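You operate a simulated robot arm through the tools that you are given. There is no shell and no other tool.

The job below is to be done with a simulated robot arm. You get a single attempt, and the scene is never put back.

JOB
Put things in order on the top of the green table. At the end: the dusty block stands where the green brush stood; the banded gauge from the top of the green table stands where the dusty block stood; the green brush stands where the peg box stood; the peg box from the top of the green table is on the short board; whatever was shut is shut again. Leave all else as you found it, and nothing knocked over.

It is judged by the outcome, as a careful person would: the job done as asked, and still so three seconds after it is handed in. It fails if anything else is knocked over, pushed out of place, dropped, spilled or broken.

ROBOT AND FRAMES
A 6-joint arm with a two-finger gripper, fixed in place. Base frame: the origin is at the foot of the arm, x ahead of it, y to its left, z up; the work surface is at about z = 0. Units: mm, degrees, N and s.
With the tool pointing down near the work surface it reaches from about 180 to 480 mm from the base axis. Its first joint turns from -66.0 to 66.0 degrees. Payload 1.76 kg.
The tool frame sits at the grasp point between the pads (the TCP): z along the fingers, y along the line on which they close. The tips reach 29 mm beyond it. The gripper opens to 82 mm; its body begins 58 mm behind the TCP.
Orientation is that of the tool frame in the base frame, as a unit quaternion [x, y, z, w]. With the fingers straight down and closing along the base's y, the tool's x points along the base's -x, its y along +y and its z along -z.

CONTROLS
- The arm moves only by the tool arm_command. Its argument "steps" is a list of rows, each a list of 7 numbers: the finger opening in cm, from 0 to 8.2, then the shift along the base's x, y, z in cm, then the turn, a rotation vector about the base's x, y, z in degrees. In form: [[claw, tx, ty, tz, rx, ry, rz], ...]. A call has 1 to 20 rows; each row shifts and turns the commanded pose from where the row before left it. A row lasts 0.2 s, in which the tool goes at most 50 mm and 8.6 degrees; a call with a longer step from one row to the next is refused whole, and so is a gripper value outside its range. Where a pose cannot be reached the arm comes as near as it can. A force on the tool above 40 N (or 10 N above the force at the start of the call, whichever is more), or a blocked arm, ends the call early, and 0.2 s more pass. The fingers move at their own pace (about 203.5 mm/s each) and stop on an object; they squeeze with about 34 N. The grip force told is the motor's: it shows also when the fingers shut on nothing. Time passes only in rows, and 0.2 s behind the last, so rows that do not move let the fingers close. It gives the time, the measured TCP pose, the force on the tool (base axes), the opening and the grip force at its end, in the units of the frame above (readings bear some noise), with the torque about the TCP (base axes, N m) and any sound that the robot's microphone picked up.
- Cameras (640 x 400 px; columns grow to the right, rows downward): "scene" is fixed at [52.2, 330.5, 437.2]; the picture's right is [-0.79, -0.61, 0.00], its down [-0.34, 0.44, -0.83] and it looks along [0.51, -0.65, -0.56] (base axes); focal length 226 px, centre (320, 200). "wrist" rides on the gripper at [79, 4, -90] in the tool frame; the picture's right is [-0.05, 1.00, 0.00], its down [-0.71, -0.04, -0.71] and it looks along [-0.71, -0.04, 0.71] (tool axes); focal length 256 px, centre (320, 200). There is no depth. A picture from a camera that has moved, and an enlarged one, comes with that camera's place and axes in the base frame and with its lens. The place of the scene camera against the robot may be out by one fixed shift of up to 12 mm in any direction.
- capture(camera): a new picture of that camera. No time passes.
- enlarge(camera, box): a new picture of the part [left, top, right, bottom] of that camera's present view, enlarged. No time passes.
- hand_in(): hands the job in; it is judged then, once.

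Places have to be worked out from the pictures, the camera data and where the tool is seen. Open the gripper and draw the arm clear of the work before you hand the job in, unless the task says otherwise.

The tools are called after ">>>" by a JSON object that holds its "name" and its "arguments". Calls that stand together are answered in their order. arm_command: Moves the arm, as the interface text tells. Its arguments: {"type":"object","properties":{"steps":{"type":"array"}},"required":["steps"]} The other tools are called the same way: capture (camera) takes a picture; enlarge (camera, box) takes an enlarged picture of a part of a camera's view; hand_in () hands the job in.

At the start:

```text
clock: 0.0
tool_pos: [289.5, -68.4, 305.4]
tool_rot: [0.0, 1.0, 0.0, 0.001]
force: [0.7, 0.0, 0.5]
ft_torque: [0.02, 0.01, 0.0]
width: 82.0
finger_force: 0.0
```

scene: 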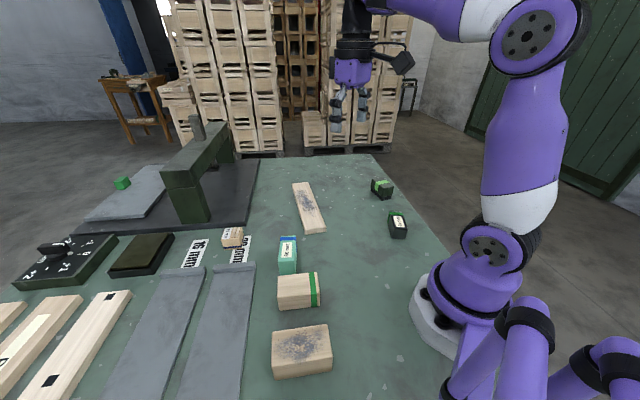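
wrist: 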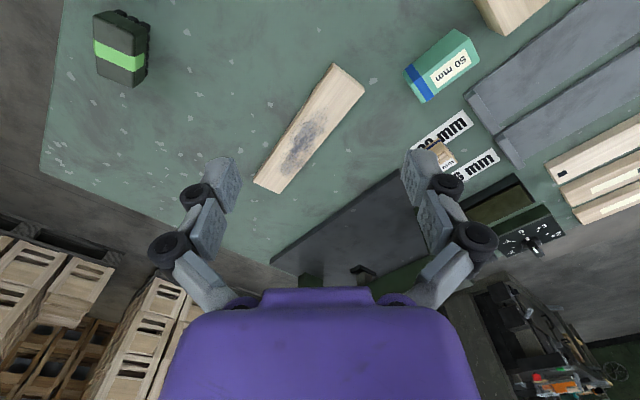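

The pictures show a green table with blocks, boards, a measuring stand and some dark boxes with green bands. I'll look closer before moving anything.

>>> {"name": "enlarge", "arguments": {"camera": "scene", "box": [240, 150, 440, 275]}}

>>> {"name": "enlarge", "arguments": {"camera": "scene", "box": [160, 210, 400, 400]}}

>>> {"name": "enlarge", "arguments": {"camera": "scene", "box": [0, 220, 200, 400]}}

>>> {"name": "enlarge", "arguments": {"camera": "scene", "box": [60, 100, 280, 260]}}

>>> {"name": "enlarge", "arguments": {"camera": "wrist", "box": [380, 0, 640, 260]}}

```text
3.20 times, centred on (340, 212) of scene
camera zoom: at [52.2, 330.5, 437.2], right [-0.79, -0.61, 0.0], down [-0.34, 0.44, -0.83], along [0.51, -0.65, -0.56], focal length 723 px, centre (256, 160)
```

zoom: 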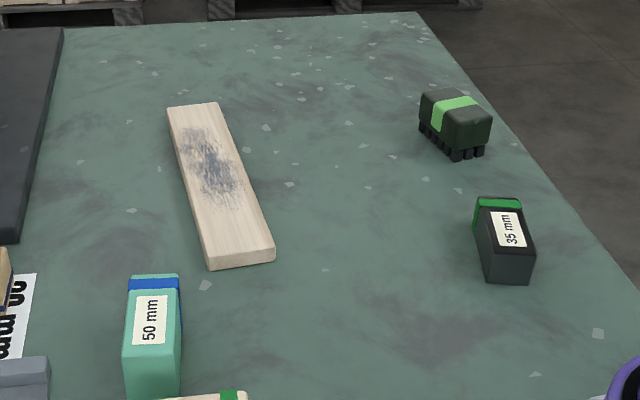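

```text
2.11 times, centred on (280, 305) of scene
camera zoom: at [52.2, 330.5, 437.2], right [-0.79, -0.61, 0.0], down [-0.34, 0.44, -0.83], along [0.51, -0.65, -0.56], focal length 476 px, centre (404, -21)
```

zoom: 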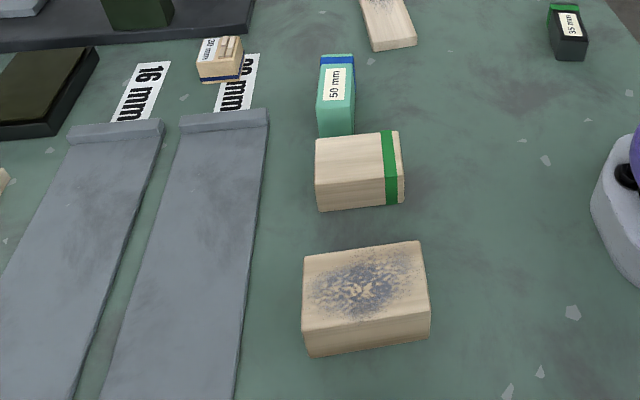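

```text
2.22 times, centred on (100, 310) of scene
camera zoom: at [52.2, 330.5, 437.2], right [-0.79, -0.61, 0.0], down [-0.34, 0.44, -0.83], along [0.51, -0.65, -0.56], focal length 502 px, centre (809, -44)
```

zoom: 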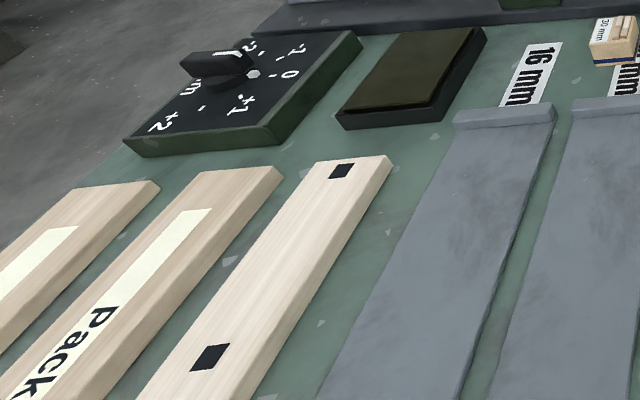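

```text
2.50 times, centred on (170, 180) of scene
camera zoom: at [52.2, 330.5, 437.2], right [-0.79, -0.61, 0.0], down [-0.34, 0.44, -0.83], along [0.51, -0.65, -0.56], focal length 565 px, centre (695, 250)
```

zoom: 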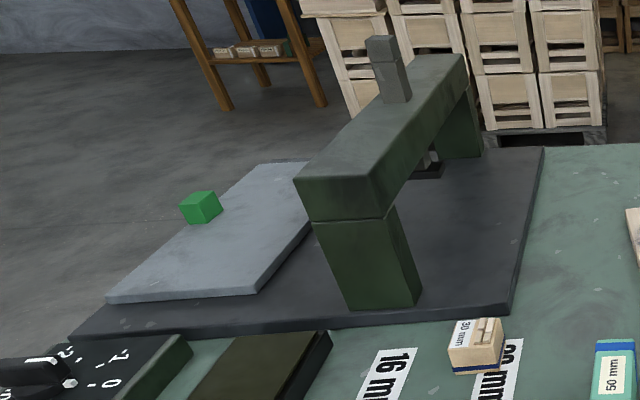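

```text
1.54 times, centred on (510, 130) of wrist
camera zoom: at [209.5, -63.2, 394.9], right [0.05, 1.0, 0.0], down [0.71, -0.04, 0.71], along [0.71, -0.04, -0.71], focal length 394 px, centre (28, 308)
```

zoom: 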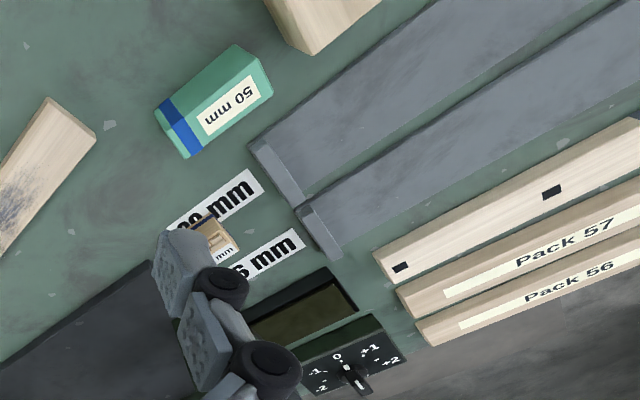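

I want closer looks at the brush, the small 30 mm piece, the background table and the stand to pin down which object each name means.

>>> {"name": "enlarge", "arguments": {"camera": "scene", "box": [200, 215, 260, 265]}}

>>> {"name": "enlarge", "arguments": {"camera": "scene", "box": [360, 165, 430, 245]}}

>>> {"name": "enlarge", "arguments": {"camera": "scene", "box": [90, 60, 180, 120]}}

>>> {"name": "enlarge", "arguments": {"camera": "scene", "box": [265, 225, 345, 385]}}

>>> {"name": "enlarge", "arguments": {"camera": "wrist", "box": [460, 250, 640, 400]}}

>>> {"name": "enlarge", "arguments": {"camera": "wrist", "box": [60, 0, 240, 120]}}

```text
8.00 times, centred on (230, 240) of scene
camera zoom: at [52.2, 330.5, 437.2], right [-0.79, -0.61, 0.0], down [-0.34, 0.44, -0.83], along [0.51, -0.65, -0.56], focal length 1807 px, centre (1040, -120)
```

zoom: 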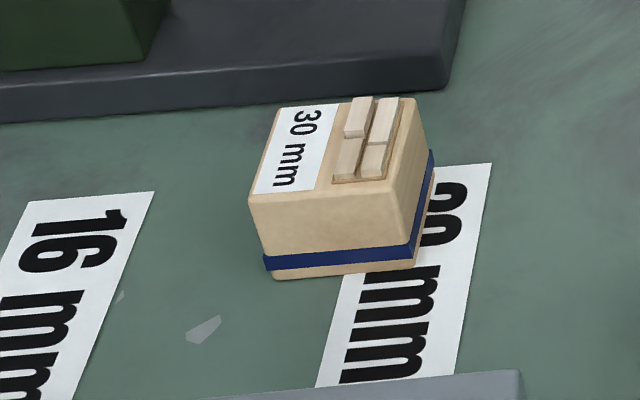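

```text
5.00 times, centred on (395, 205) of scene
camera zoom: at [52.2, 330.5, 437.2], right [-0.79, -0.61, 0.0], down [-0.34, 0.44, -0.83], along [0.51, -0.65, -0.56], focal length 1129 px, centre (-55, 175)
```

zoom: 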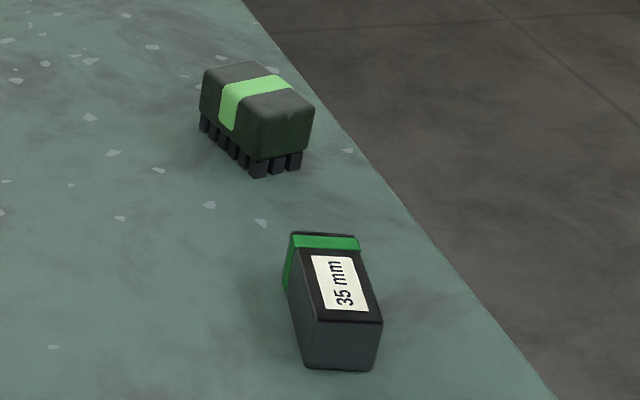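

```text
6.67 times, centred on (135, 90) of scene
camera zoom: at [52.2, 330.5, 437.2], right [-0.79, -0.61, 0.0], down [-0.34, 0.44, -0.83], along [0.51, -0.65, -0.56], focal length 1506 px, centre (1553, 933)
```

zoom: 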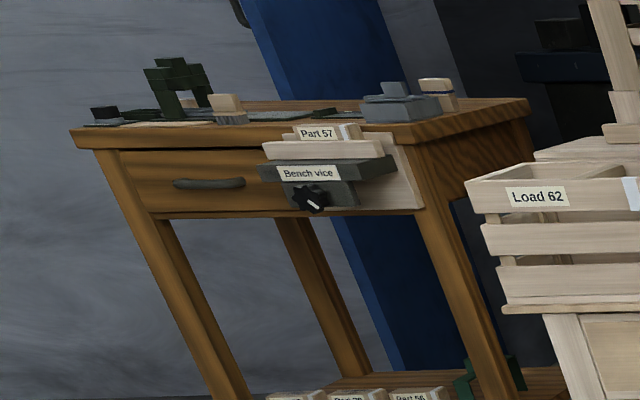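

```text
2.50 times, centred on (305, 305) of scene
camera zoom: at [52.2, 330.5, 437.2], right [-0.79, -0.61, 0.0], down [-0.34, 0.44, -0.83], along [0.51, -0.65, -0.56], focal length 565 px, centre (358, -62)
```

zoom: 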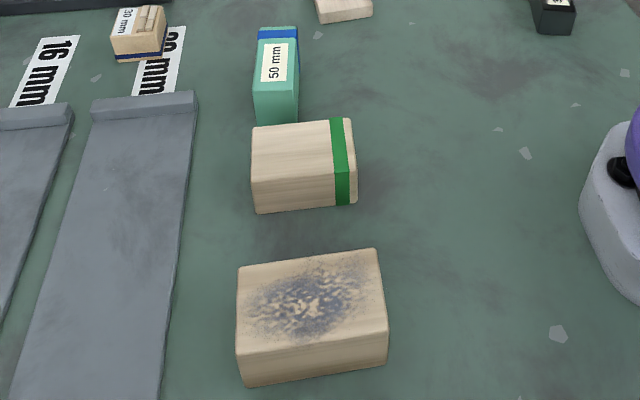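

```text
2.67 times, centred on (550, 325) of wrist
camera zoom: at [209.5, -63.2, 394.9], right [0.05, 1.0, 0.0], down [0.71, -0.04, 0.71], along [0.71, -0.04, -0.71], focal length 683 px, centre (-293, -133)
```

zoom: 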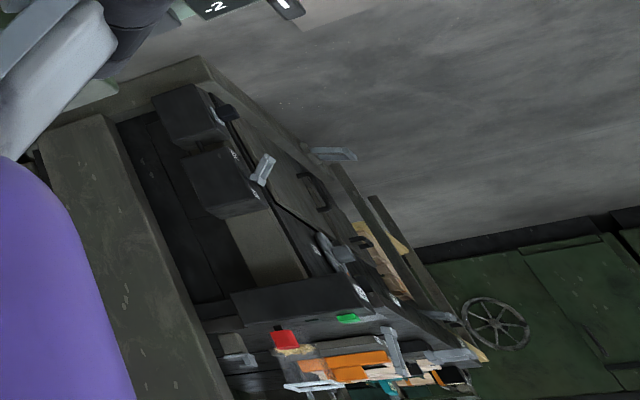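

```text
3.33 times, centred on (150, 60) of wrist
camera zoom: at [209.5, -63.2, 394.9], right [0.05, 1.0, 0.0], down [0.71, -0.04, 0.71], along [0.71, -0.04, -0.71], focal length 853 px, centre (887, 667)
```

zoom: 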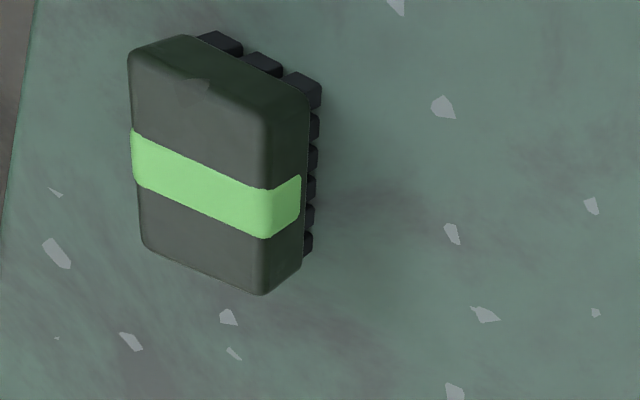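

The small wooden "30 mm" block has four pegs set in its top, so it may be the peg box. The brush has bristles and a light green band. I'll sweep the wrist camera over the left side, staying high, to see every object.

>>> {"name": "arm_command", "arguments": {"steps": [[8.2, -0.8, 2.6, 0.5, 0, 0, 8], [8.2, -0.8, 2.6, 0.5, 0, 0, 8], [8.2, -0.8, 2.6, 0.5, 0, 0, 8], [8.2, -0.8, 2.6, 0.5, 0, 0, 8], [8.2, -0.8, 2.6, 0.5, 0, 0, 8]]}}

>>> {"name": "capture", "arguments": {"camera": "wrist"}}

>>> {"name": "capture", "arguments": {"camera": "scene"}}

```text
clock: 1.2
tool_pos: [247.4, 60.7, 329.8]
tool_rot: [-0.343, 0.939, 0.0, 0.001]
force: [-0.5, 0.2, -0.4]
ft_torque: [0.0, -0.02, 0.02]
width: 82.0
finger_force: 0.0
```

```text
taken
camera wrist: at [185.1, 14.7, 419.3], right [-0.6, 0.8, 0.0], down [0.56, 0.43, 0.71], along [0.56, 0.43, -0.71], focal length 256 px, centre (320, 200)
```

wrist: 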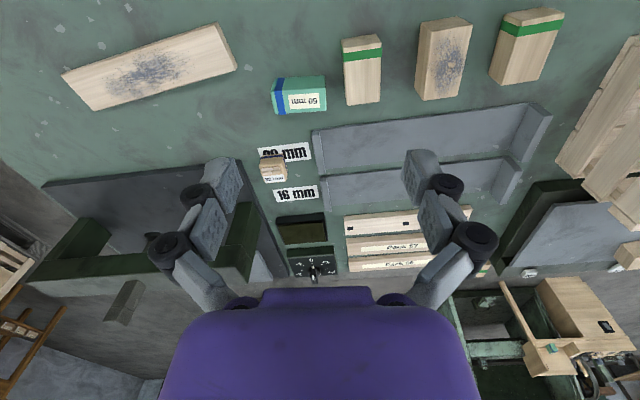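

```text
taken
```

scene: 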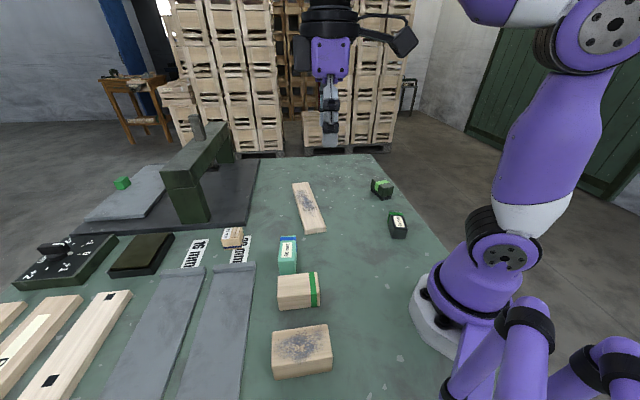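

More objects show on the left that the scene camera cannot see: a second green-banded wooden block, some wooden pieces and a stand. I'll enlarge these parts.

>>> {"name": "enlarge", "arguments": {"camera": "wrist", "box": [250, 0, 450, 125]}}

>>> {"name": "enlarge", "arguments": {"camera": "wrist", "box": [400, 0, 640, 150]}}

>>> {"name": "enlarge", "arguments": {"camera": "wrist", "box": [440, 150, 640, 400]}}

>>> {"name": "enlarge", "arguments": {"camera": "wrist", "box": [240, 125, 440, 285]}}

>>> {"name": "enlarge", "arguments": {"camera": "wrist", "box": [0, 160, 240, 400]}}

```text
3.20 times, centred on (350, 62) of wrist
camera zoom: at [185.1, 14.7, 419.3], right [-0.6, 0.8, 0.0], down [0.56, 0.43, 0.71], along [0.56, 0.43, -0.71], focal length 819 px, centre (224, 640)
```

zoom: 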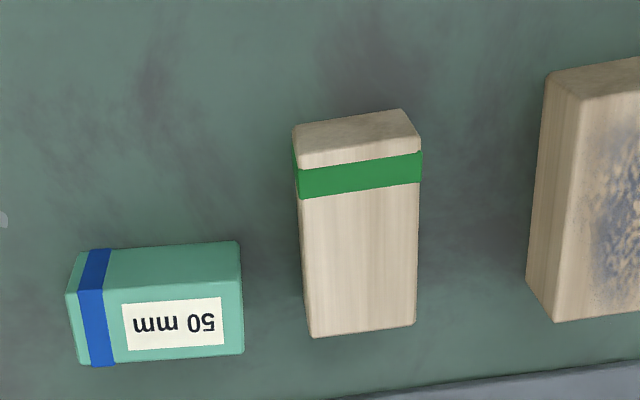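

```text
2.67 times, centred on (520, 75) of wrist
camera zoom: at [185.1, 14.7, 419.3], right [-0.6, 0.8, 0.0], down [0.56, 0.43, 0.71], along [0.56, 0.43, -0.71], focal length 683 px, centre (-213, 533)
```

zoom: 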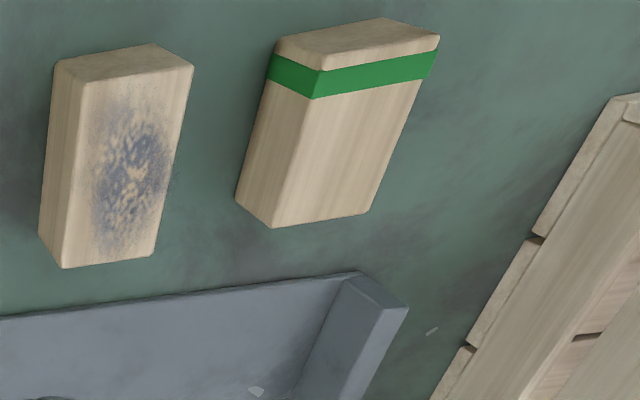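

```text
1.60 times, centred on (540, 275) of wrist
camera zoom: at [185.1, 14.7, 419.3], right [-0.6, 0.8, 0.0], down [0.56, 0.43, 0.71], along [0.56, 0.43, -0.71], focal length 410 px, centre (-32, 80)
```

zoom: 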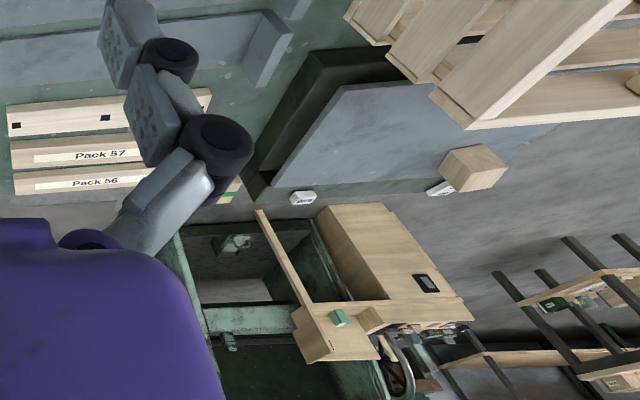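

```text
2.50 times, centred on (340, 205) of wrist
camera zoom: at [185.1, 14.7, 419.3], right [-0.6, 0.8, 0.0], down [0.56, 0.43, 0.71], along [0.56, 0.43, -0.71], focal length 640 px, centre (270, 188)
```

zoom: 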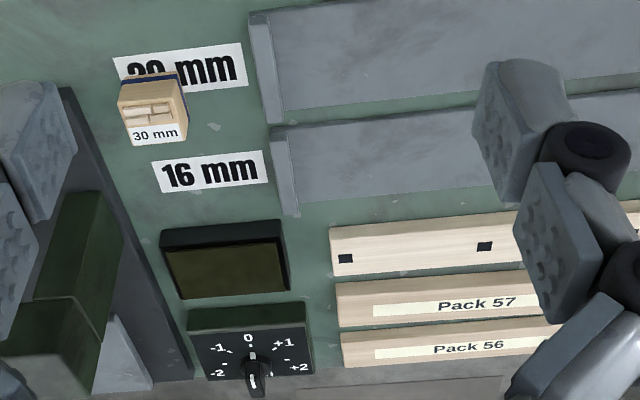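

```text
1.67 times, centred on (120, 280) of wrist
camera zoom: at [185.1, 14.7, 419.3], right [-0.6, 0.8, 0.0], down [0.56, 0.43, 0.71], along [0.56, 0.43, -0.71], focal length 427 px, centre (653, 67)
```

zoom: 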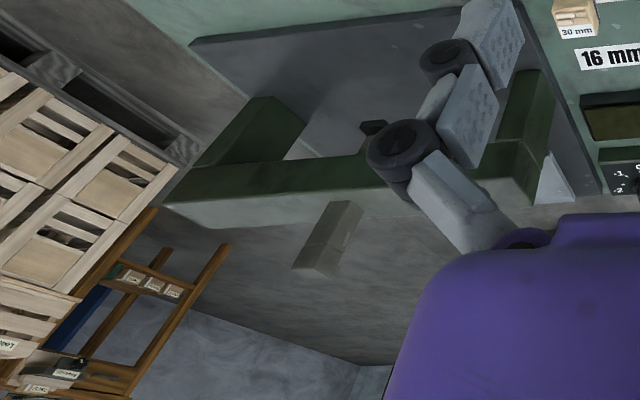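

I still need a view of the far left and of the boards' full lengths. I'll sweep further left with the tool turned more.

>>> {"name": "arm_command", "arguments": {"steps": [[8.2, -1.0, 2.0, 0.6, 0, 0, 8], [8.2, -1.0, 2.0, 0.6, 0, 0, 8], [8.2, -1.0, 2.0, 0.6, 0, 0, 8], [8.2, -1.0, 2.0, 0.6, 0, 0, 8], [8.2, -1.0, 2.0, 0.6, 0, 0, 8]]}}

>>> {"name": "capture", "arguments": {"camera": "wrist"}}

```text
clock: 2.4
tool_pos: [197.4, 161.8, 363.5]
tool_rot: [-0.643, 0.766, 0.001, 0.0]
force: [0.2, -0.6, -0.8]
ft_torque: [0.02, 0.02, 0.0]
width: 82.1
finger_force: 0.0
```

```text
taken
camera wrist: at [180.6, 85.7, 450.3], right [-0.97, 0.22, 0.0], down [0.16, 0.69, 0.71], along [0.16, 0.69, -0.71], focal length 256 px, centre (320, 200)
```

wrist: 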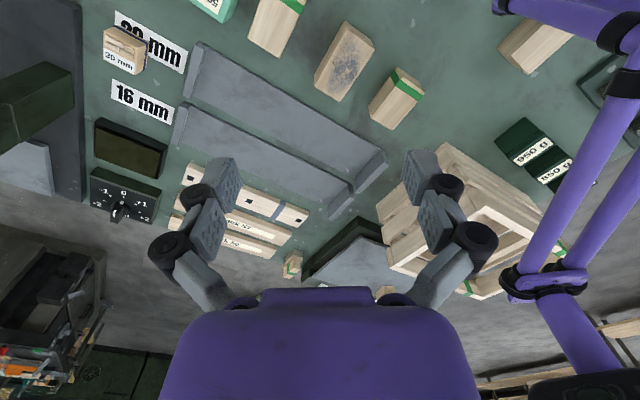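

The left end holds a crate, green-banded blocks and other pieces with labels. A second purple structure also stands there. I'll enlarge each part.

>>> {"name": "enlarge", "arguments": {"camera": "wrist", "box": [440, 0, 640, 200]}}

>>> {"name": "enlarge", "arguments": {"camera": "wrist", "box": [360, 120, 640, 320]}}

>>> {"name": "enlarge", "arguments": {"camera": "wrist", "box": [150, 130, 410, 310]}}

>>> {"name": "enlarge", "arguments": {"camera": "wrist", "box": [180, 0, 440, 160]}}

>>> {"name": "enlarge", "arguments": {"camera": "wrist", "box": [60, 0, 220, 240]}}

```text
2.00 times, centred on (540, 100) of wrist
camera zoom: at [180.6, 85.7, 450.3], right [-0.97, 0.22, 0.0], down [0.16, 0.69, 0.71], along [0.16, 0.69, -0.71], focal length 512 px, centre (-120, 400)
```

zoom: 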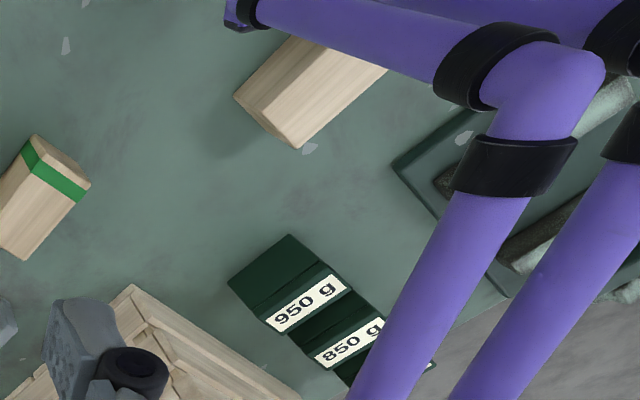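

```text
2.00 times, centred on (500, 220) of wrist
camera zoom: at [180.6, 85.7, 450.3], right [-0.97, 0.22, 0.0], down [0.16, 0.69, 0.71], along [0.16, 0.69, -0.71], focal length 512 px, centre (-40, 160)
```

zoom: 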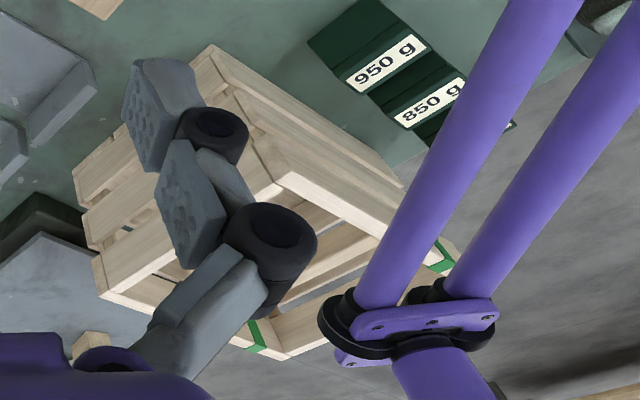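

```text
2.22 times, centred on (280, 220) of wrist
camera zoom: at [180.6, 85.7, 450.3], right [-0.97, 0.22, 0.0], down [0.16, 0.69, 0.71], along [0.16, 0.69, -0.71], focal length 569 px, centre (409, 156)
```

zoom: 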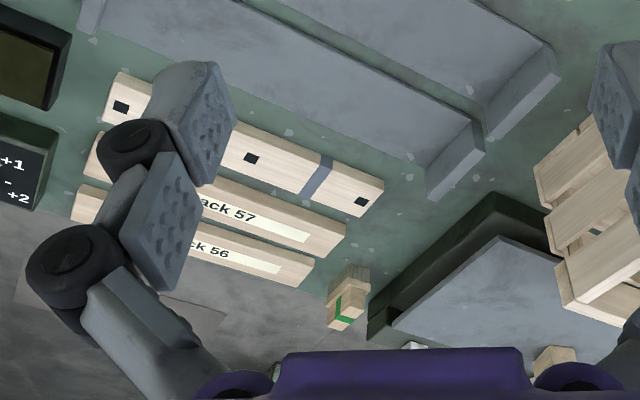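

```text
2.46 times, centred on (310, 80) of wrist
camera zoom: at [180.6, 85.7, 450.3], right [-0.97, 0.22, 0.0], down [0.16, 0.69, 0.71], along [0.16, 0.69, -0.71], focal length 630 px, centre (345, 495)
```

zoom: 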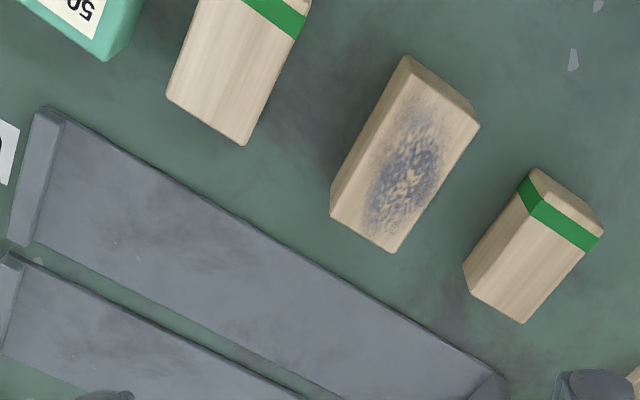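

```text
1.67 times, centred on (140, 120) of wrist
camera zoom: at [180.6, 85.7, 450.3], right [-0.97, 0.22, 0.0], down [0.16, 0.69, 0.71], along [0.16, 0.69, -0.71], focal length 427 px, centre (620, 333)
```

zoom: 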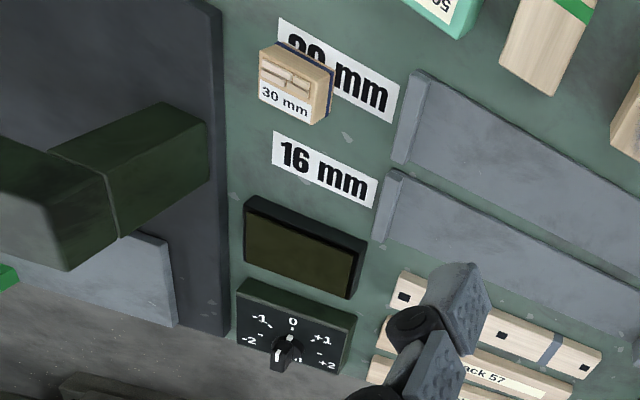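

The long boards with the dark squares are about 600 mm away, so they are out of reach. Everything needed seems to be in the middle and right area. I'll swing back and look closely at the right side, where the brush and the 35 mm gauge stand.

>>> {"name": "arm_command", "arguments": {"steps": [[8.2, 1.0, -2.0, -0.3, 0, 0, -8], [8.2, 1.0, -2.0, -0.3, 0, 0, -8], [8.2, 1.0, -2.0, -0.3, 0, 0, -8], [8.2, 1.0, -2.0, -0.3, 0, 0, -8], [8.2, 1.0, -2.0, -0.3, 0, 0, -8], [8.2, 0, -2.0, -0.3, 0, 0, -8], [8.2, 0, -2.0, -0.3, 0, 0, -8], [8.2, 0, -2.0, -0.3, 0, 0, -8], [8.2, 0, -2.0, -0.3, 0, 0, -8], [8.2, 0, -2.0, -0.3, 0, 0, -8], [8.2, -0.5, -2.0, -0.3, 0, 0, -8], [8.2, -0.5, -2.0, -0.3, 0, 0, -8], [8.2, -0.5, -2.0, -0.3, 0, 0, -8], [8.2, -0.5, -2.0, -0.3, 0, 0, -8], [8.2, -0.5, -2.0, -0.3, 0, 0, -8]]}}

>>> {"name": "capture", "arguments": {"camera": "wrist"}}

```text
clock: 5.6
tool_pos: [224.5, -138.8, 317.5]
tool_rot: [0.343, 0.939, 0.0, 0.0]
force: [0.3, 0.6, -0.5]
ft_torque: [-0.02, -0.01, 0.0]
width: 81.9
finger_force: 0.1
```

```text
taken
camera wrist: at [166.4, -83.2, 405.0], right [0.68, 0.73, 0.0], down [0.52, -0.48, 0.71], along [0.52, -0.48, -0.71], focal length 256 px, centre (320, 200)
```

wrist: 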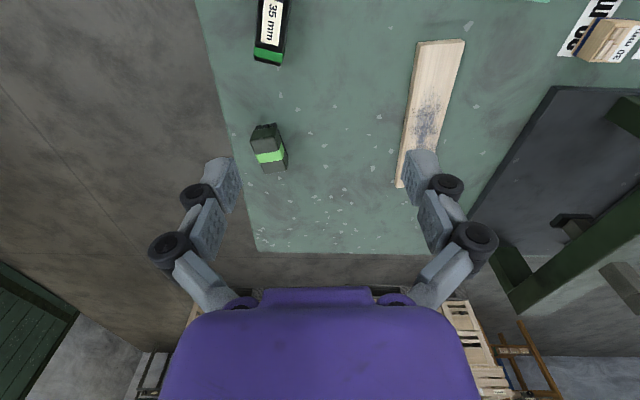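

The right side holds only the 35 mm gauge, the brush and the smudged board. I'll enlarge those before going for closer views.

>>> {"name": "enlarge", "arguments": {"camera": "wrist", "box": [220, 0, 330, 190]}}

>>> {"name": "enlarge", "arguments": {"camera": "wrist", "box": [370, 20, 490, 200]}}

>>> {"name": "enlarge", "arguments": {"camera": "wrist", "box": [540, 0, 640, 100]}}

>>> {"name": "enlarge", "arguments": {"camera": "wrist", "box": [440, 200, 640, 400]}}

```text
2.11 times, centred on (275, 95) of wrist
camera zoom: at [166.4, -83.2, 405.0], right [0.68, 0.73, 0.0], down [0.52, -0.48, 0.71], along [0.52, -0.48, -0.71], focal length 539 px, centre (415, 421)
```

zoom: 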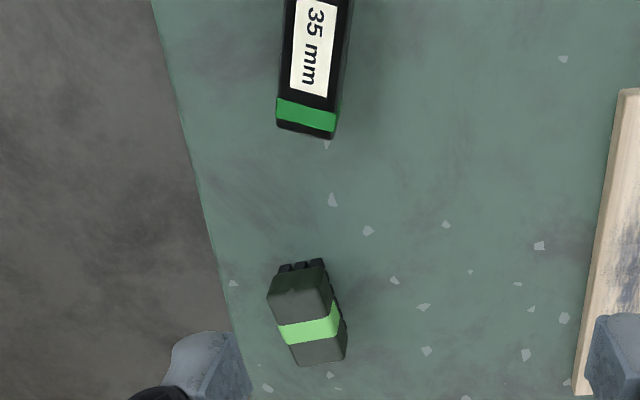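

```text
2.22 times, centred on (430, 110) of wrist
camera zoom: at [166.4, -83.2, 405.0], right [0.68, 0.73, 0.0], down [0.52, -0.48, 0.71], along [0.52, -0.48, -0.71], focal length 569 px, centre (76, 400)
```

zoom: 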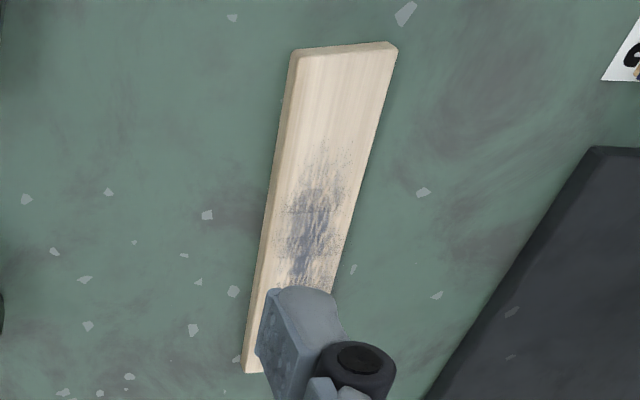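

```text
4.00 times, centred on (590, 50) of wrist
camera zoom: at [166.4, -83.2, 405.0], right [0.68, 0.73, 0.0], down [0.52, -0.48, 0.71], along [0.52, -0.48, -0.71], focal length 1024 px, centre (-760, 800)
```

zoom: 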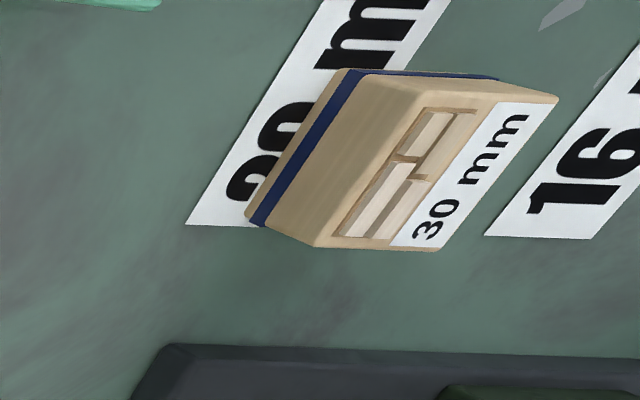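

```text
2.00 times, centred on (540, 300) of wrist
camera zoom: at [166.4, -83.2, 405.0], right [0.68, 0.73, 0.0], down [0.52, -0.48, 0.71], along [0.52, -0.48, -0.71], focal length 512 px, centre (-120, 0)
```

zoom: 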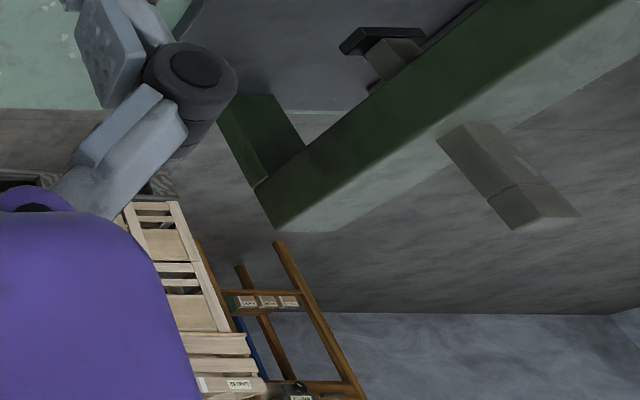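

The small wooden box with four pegs in its top recess fits "peg box". Two labelled gauges, 35 mm and 50 mm, both carry a coloured band, so I need a close view of each. I'll go to the 50 mm piece first.

>>> {"name": "arm_command", "arguments": {"steps": [[8.2, -0.2, 3.7, -2.6, 0, 0, 6.7], [8.2, -0.2, 3.7, -2.6, 0, 0, 6.7], [8.2, -0.2, 3.7, -2.6, 0, 0, 6.7], [8.2, -0.2, 3.7, -2.6, 0, 0, 6.7], [8.2, -0.2, 3.7, -2.6, 0, 0, 6.7], [8.2, -0.2, 3.7, -2.6, 0, 0, 6.7]]}}

>>> {"name": "capture", "arguments": {"camera": "wrist"}}

>>> {"name": "capture", "arguments": {"camera": "scene"}}

```text
clock: 7.0
tool_pos: [213.1, 84.3, 160.2]
tool_rot: [-0.003, 1.0, 0.0, 0.001]
force: [0.3, -1.1, -0.7]
ft_torque: [-0.01, -0.02, 0.02]
width: 81.8
finger_force: 0.0
```

```text
taken
camera wrist: at [132.0, 88.3, 248.4], right [0.05, 1.0, 0.0], down [0.71, -0.03, 0.71], along [0.71, -0.03, -0.71], focal length 256 px, centre (320, 200)
```

wrist: 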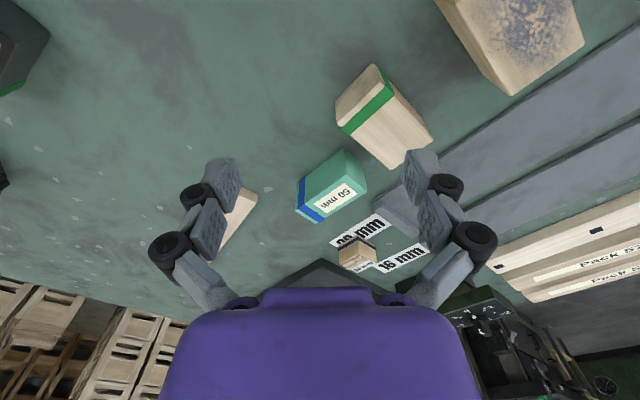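

```text
taken
```

scene: 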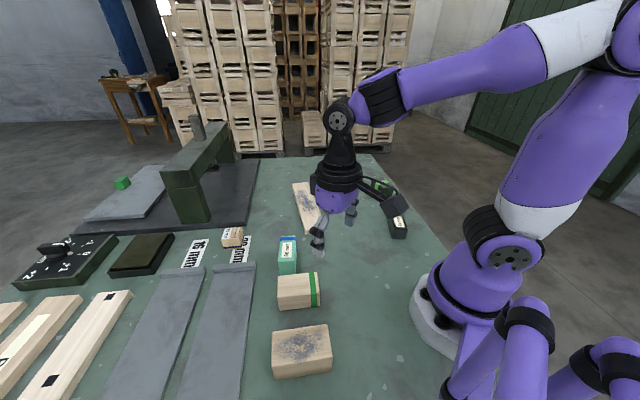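

Enlarging the 50 mm piece, the banded wooden block and the peg box in this closer view.

>>> {"name": "enlarge", "arguments": {"camera": "wrist", "box": [280, 130, 400, 280]}}

>>> {"name": "enlarge", "arguments": {"camera": "wrist", "box": [310, 50, 450, 180]}}

>>> {"name": "enlarge", "arguments": {"camera": "wrist", "box": [420, 0, 600, 110]}}

```text
2.67 times, centred on (340, 205) of wrist
camera zoom: at [132.0, 88.3, 248.4], right [0.05, 1.0, 0.0], down [0.71, -0.03, 0.71], along [0.71, -0.03, -0.71], focal length 683 px, centre (267, 187)
```

zoom: 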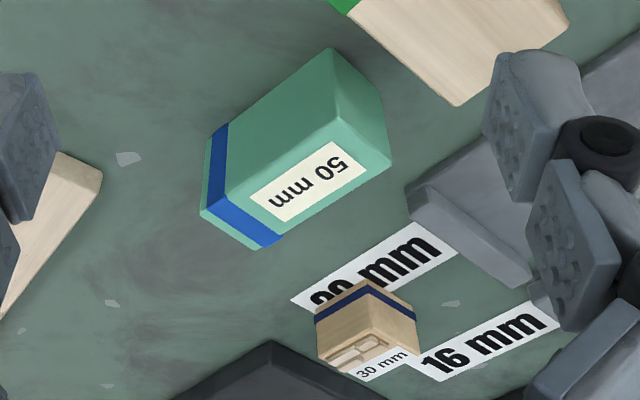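

```text
3.08 times, centred on (380, 115) of wrist
camera zoom: at [132.0, 88.3, 248.4], right [0.05, 1.0, 0.0], down [0.71, -0.03, 0.71], along [0.71, -0.03, -0.71], focal length 788 px, centre (135, 462)
```

zoom: 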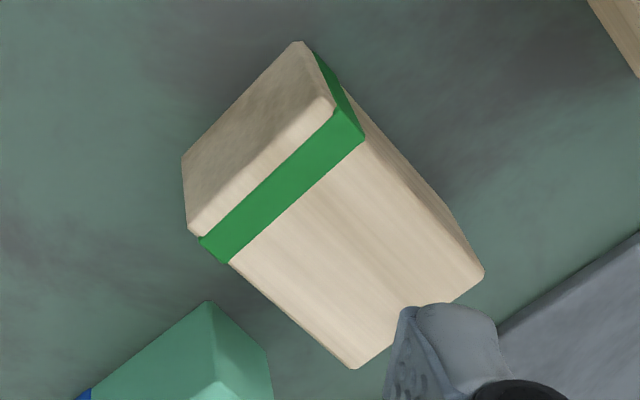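

```text
3.56 times, centred on (510, 55) of wrist
camera zoom: at [132.0, 88.3, 248.4], right [0.05, 1.0, 0.0], down [0.71, -0.03, 0.71], along [0.71, -0.03, -0.71], focal length 910 px, centre (-356, 716)
```

zoom: 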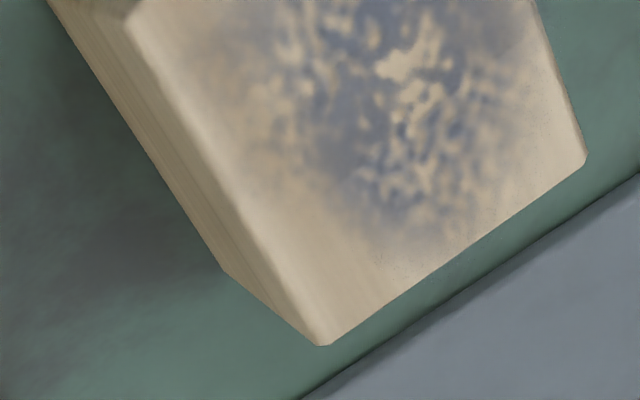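

Both the 35 mm and the 50 mm piece carry a band and a label. The job says "from the top of the green table", so similar pieces may stand elsewhere and help settle the names. I'll rise and tilt the camera to look at the furniture on the left.

>>> {"name": "arm_command", "arguments": {"steps": [[8.2, 0, 0, 4.0, 0, 0, 0], [8.2, 0, 0, 4.0, 0, 0, 0], [8.2, 0, 0, 4.0, 0, 0, 8], [8.2, 0, 0.5, 4.0, 0, 0, 8], [8.2, 0, 0.5, 3.0, 0, 0, 8], [8.2, 0, 0.5, 2.0, 0, 0, 8], [8.2, 0, 0.5, 1.0, 0, 0, 8], [8.2, 0, 0.5, 0, 0, 0, 8], [8.2, 0, 0.5, 0, 0, 0, 8], [8.2, 0, 0.5, 0, 0, 0, 8], [8.2, 0, 0, 0, 7.2, -3.5, 0], [8.2, 0, 0, 0, 7.2, -3.5, 0], [8.2, 0, 0, 0, 7.2, -3.5, 0], [8.2, 0, 0, 0, 7.2, -3.5, 0]]}}

>>> {"name": "capture", "arguments": {"camera": "wrist"}}

```text
clock: 10.0
tool_pos: [212.5, 114.0, 392.2]
tool_rot: [-0.511, 0.814, 0.147, 0.234]
force: [0.6, 0.8, -0.4]
ft_torque: [-0.01, -0.03, -0.02]
width: 81.9
finger_force: 0.0
out of reach, approached as far as the arm can: row 7, 14
```

```text
taken
camera wrist: at [159.4, 13.2, 425.1], right [-0.88, 0.48, 0.03], down [0.13, 0.19, 0.97], along [0.46, 0.86, -0.23], focal length 256 px, centre (320, 200)
```

wrist: 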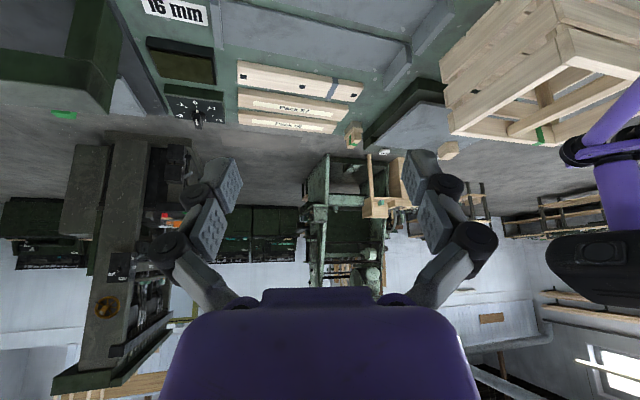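

>>> {"name": "enlarge", "arguments": {"camera": "wrist", "box": [290, 120, 480, 290]}}

>>> {"name": "enlarge", "arguments": {"camera": "wrist", "box": [330, 40, 480, 170]}}

>>> {"name": "enlarge", "arguments": {"camera": "wrist", "box": [430, 0, 640, 170]}}

>>> {"name": "enlarge", "arguments": {"camera": "wrist", "box": [130, 0, 370, 150]}}

```text
2.35 times, centred on (385, 205) of wrist
camera zoom: at [159.4, 13.2, 425.1], right [-0.88, 0.48, 0.03], down [0.13, 0.19, 0.97], along [0.46, 0.86, -0.23], focal length 602 px, centre (167, 188)
```

zoom: 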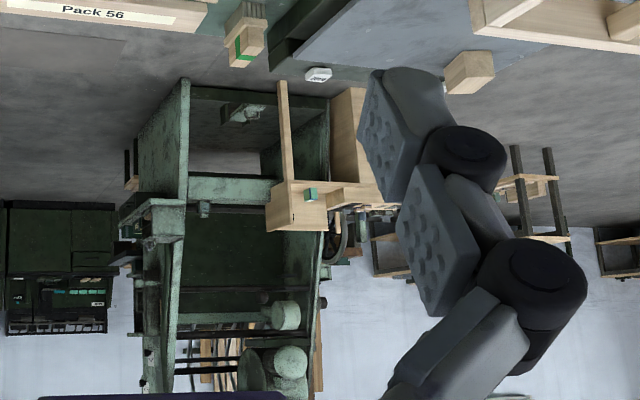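

```text
3.08 times, centred on (405, 105) of wrist
camera zoom: at [159.4, 13.2, 425.1], right [-0.88, 0.48, 0.03], down [0.13, 0.19, 0.97], along [0.46, 0.86, -0.23], focal length 788 px, centre (58, 492)
```

zoom: 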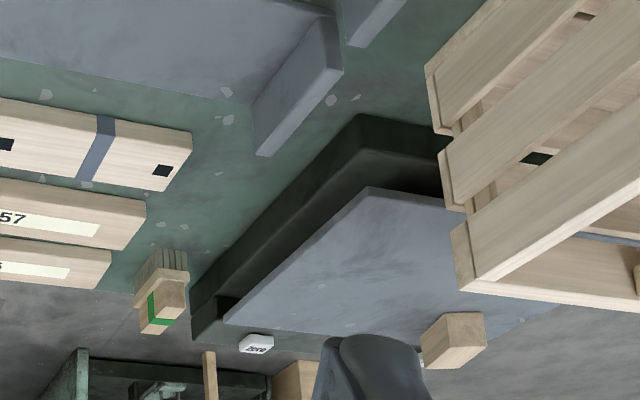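

```text
2.35 times, centred on (535, 85) of wrist
camera zoom: at [159.4, 13.2, 425.1], right [-0.88, 0.48, 0.03], down [0.13, 0.19, 0.97], along [0.46, 0.86, -0.23], focal length 602 px, centre (-186, 471)
```

zoom: 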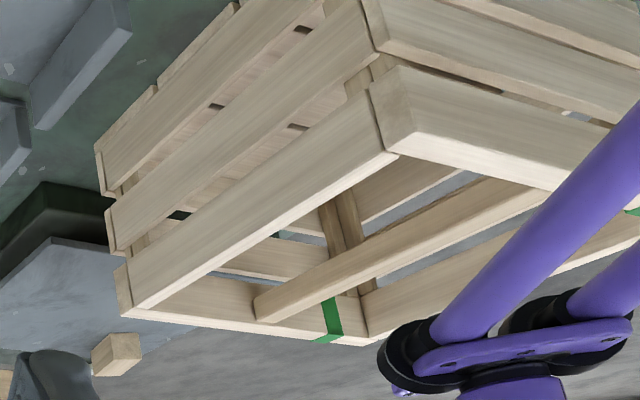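

```text
2.67 times, centred on (250, 75) of wrist
camera zoom: at [159.4, 13.2, 425.1], right [-0.88, 0.48, 0.03], down [0.13, 0.19, 0.97], along [0.46, 0.86, -0.23], focal length 683 px, centre (507, 533)
```

zoom: 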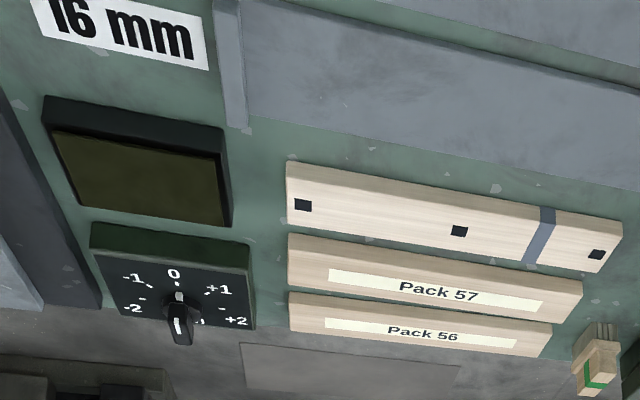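

These are mostly far-off furnishings: a scale with a "Zero" button, a crate, packs and a wooden brush. I'll zoom hard on the small teal item on the far machine and the shelves, looking for other gauges or peg boxes.

>>> {"name": "enlarge", "arguments": {"camera": "wrist", "box": [355, 175, 435, 225]}}

>>> {"name": "enlarge", "arguments": {"camera": "wrist", "box": [340, 120, 380, 160]}}

>>> {"name": "enlarge", "arguments": {"camera": "wrist", "box": [60, 200, 190, 330]}}

>>> {"name": "enlarge", "arguments": {"camera": "wrist", "box": [460, 180, 640, 290]}}

>>> {"name": "enlarge", "arguments": {"camera": "scene", "box": [95, 70, 175, 120]}}

>>> {"name": "enlarge", "arguments": {"camera": "scene", "box": [100, 110, 180, 150]}}

```text
8.00 times, centred on (395, 200) of wrist
camera zoom: at [159.4, 13.2, 425.1], right [-0.88, 0.48, 0.03], down [0.13, 0.19, 0.97], along [0.46, 0.86, -0.23], focal length 2048 px, centre (-280, 200)
```

zoom: 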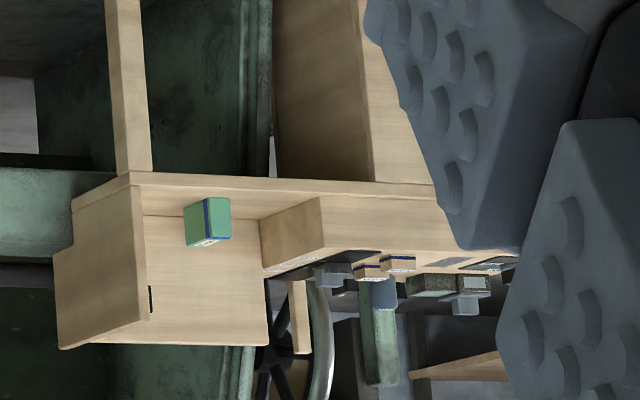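

```text
10.00 times, centred on (360, 140) of wrist
camera zoom: at [159.4, 13.2, 425.1], right [-0.88, 0.48, 0.03], down [0.13, 0.19, 0.97], along [0.46, 0.86, -0.23], focal length 2560 px, centre (-80, 800)
```

zoom: 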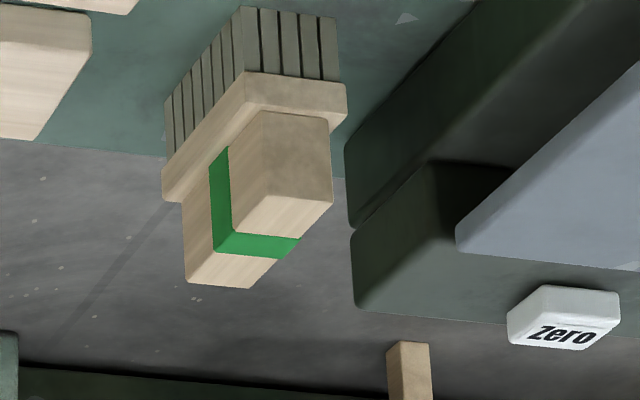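

```text
3.08 times, centred on (125, 265) of wrist
camera zoom: at [159.4, 13.2, 425.1], right [-0.88, 0.48, 0.03], down [0.13, 0.19, 0.97], along [0.46, 0.86, -0.23], focal length 788 px, centre (920, 0)
```

zoom: 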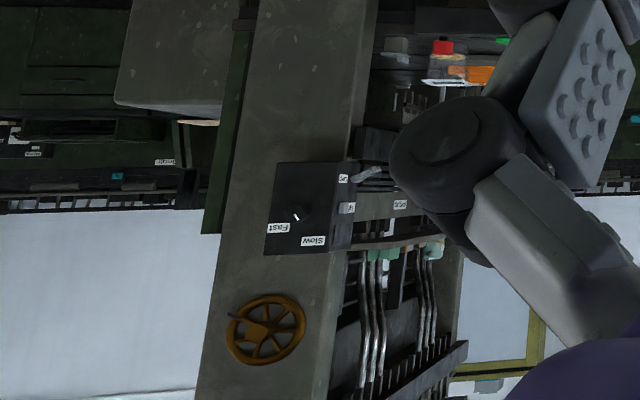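

```text
3.56 times, centred on (550, 235) of wrist
camera zoom: at [159.4, 13.2, 425.1], right [-0.88, 0.48, 0.03], down [0.13, 0.19, 0.97], along [0.46, 0.86, -0.23], focal length 910 px, centre (-498, 76)
```

zoom: 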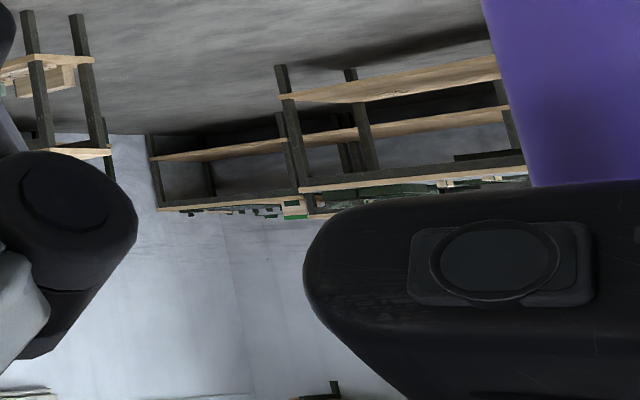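

```text
8.00 times, centred on (135, 95) of scene
camera zoom: at [52.2, 330.5, 437.2], right [-0.79, -0.61, 0.0], down [-0.34, 0.44, -0.83], along [0.51, -0.65, -0.56], focal length 1807 px, centre (1800, 1040)
```

zoom: 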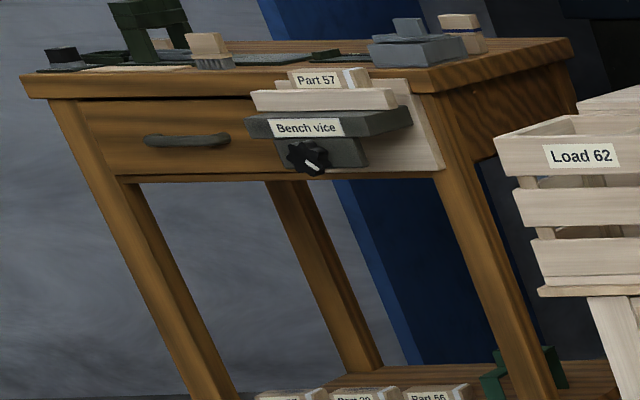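

```text
8.00 times, centred on (140, 130) of scene
camera zoom: at [52.2, 330.5, 437.2], right [-0.79, -0.61, 0.0], down [-0.34, 0.44, -0.83], along [0.51, -0.65, -0.56], focal length 1807 px, centre (1760, 760)
```

zoom: 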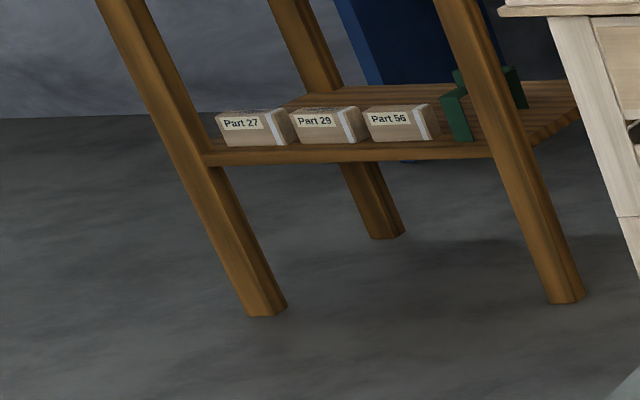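

Useful: a teal blue-banded piece stands in a wooden box on the far machine, and navy-banded wooden boxes stand beside it. I'll turn a bit so the finger no longer hides that spot, then zoom in.

>>> {"name": "arm_command", "arguments": {"steps": [[8.2, 0, 0, 0, 0, 0, 8], [8.2, 0, 0, 0, 0, 0, 8]]}}

>>> {"name": "capture", "arguments": {"camera": "wrist"}}

>>> {"name": "enlarge", "arguments": {"camera": "wrist", "box": [270, 150, 390, 230]}}

```text
clock: 10.6
tool_pos: [205.1, 132.6, 382.3]
tool_rot: [-0.62, 0.736, 0.171, 0.211]
force: [0.6, 0.0, -0.5]
ft_torque: [-0.02, 0.01, -0.01]
width: 81.8
finger_force: 0.1
out of reach, approached as far as the arm can: row 2
```

```text
taken
camera wrist: at [180.2, 21.2, 415.8], right [-0.98, 0.22, 0.02], down [0.07, 0.22, 0.97], along [0.21, 0.95, -0.23], focal length 256 px, centre (320, 200)
```

wrist: 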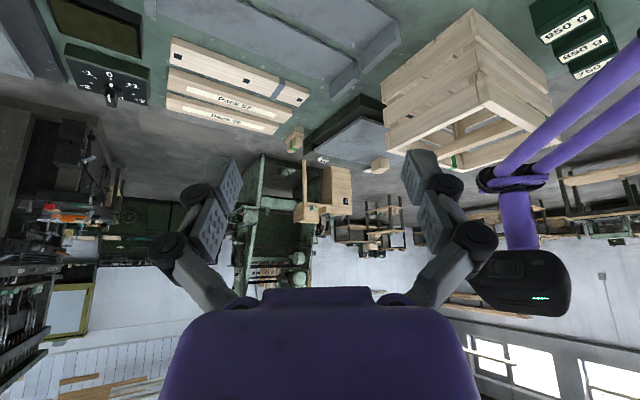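

```text
5.00 times, centred on (330, 190) of wrist
camera zoom: at [180.2, 21.2, 415.8], right [-0.98, 0.22, 0.02], down [0.07, 0.22, 0.97], along [0.21, 0.95, -0.23], focal length 1280 px, centre (270, 250)
```

zoom: 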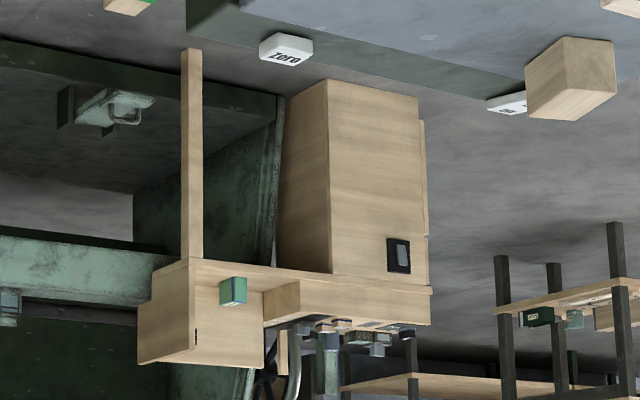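

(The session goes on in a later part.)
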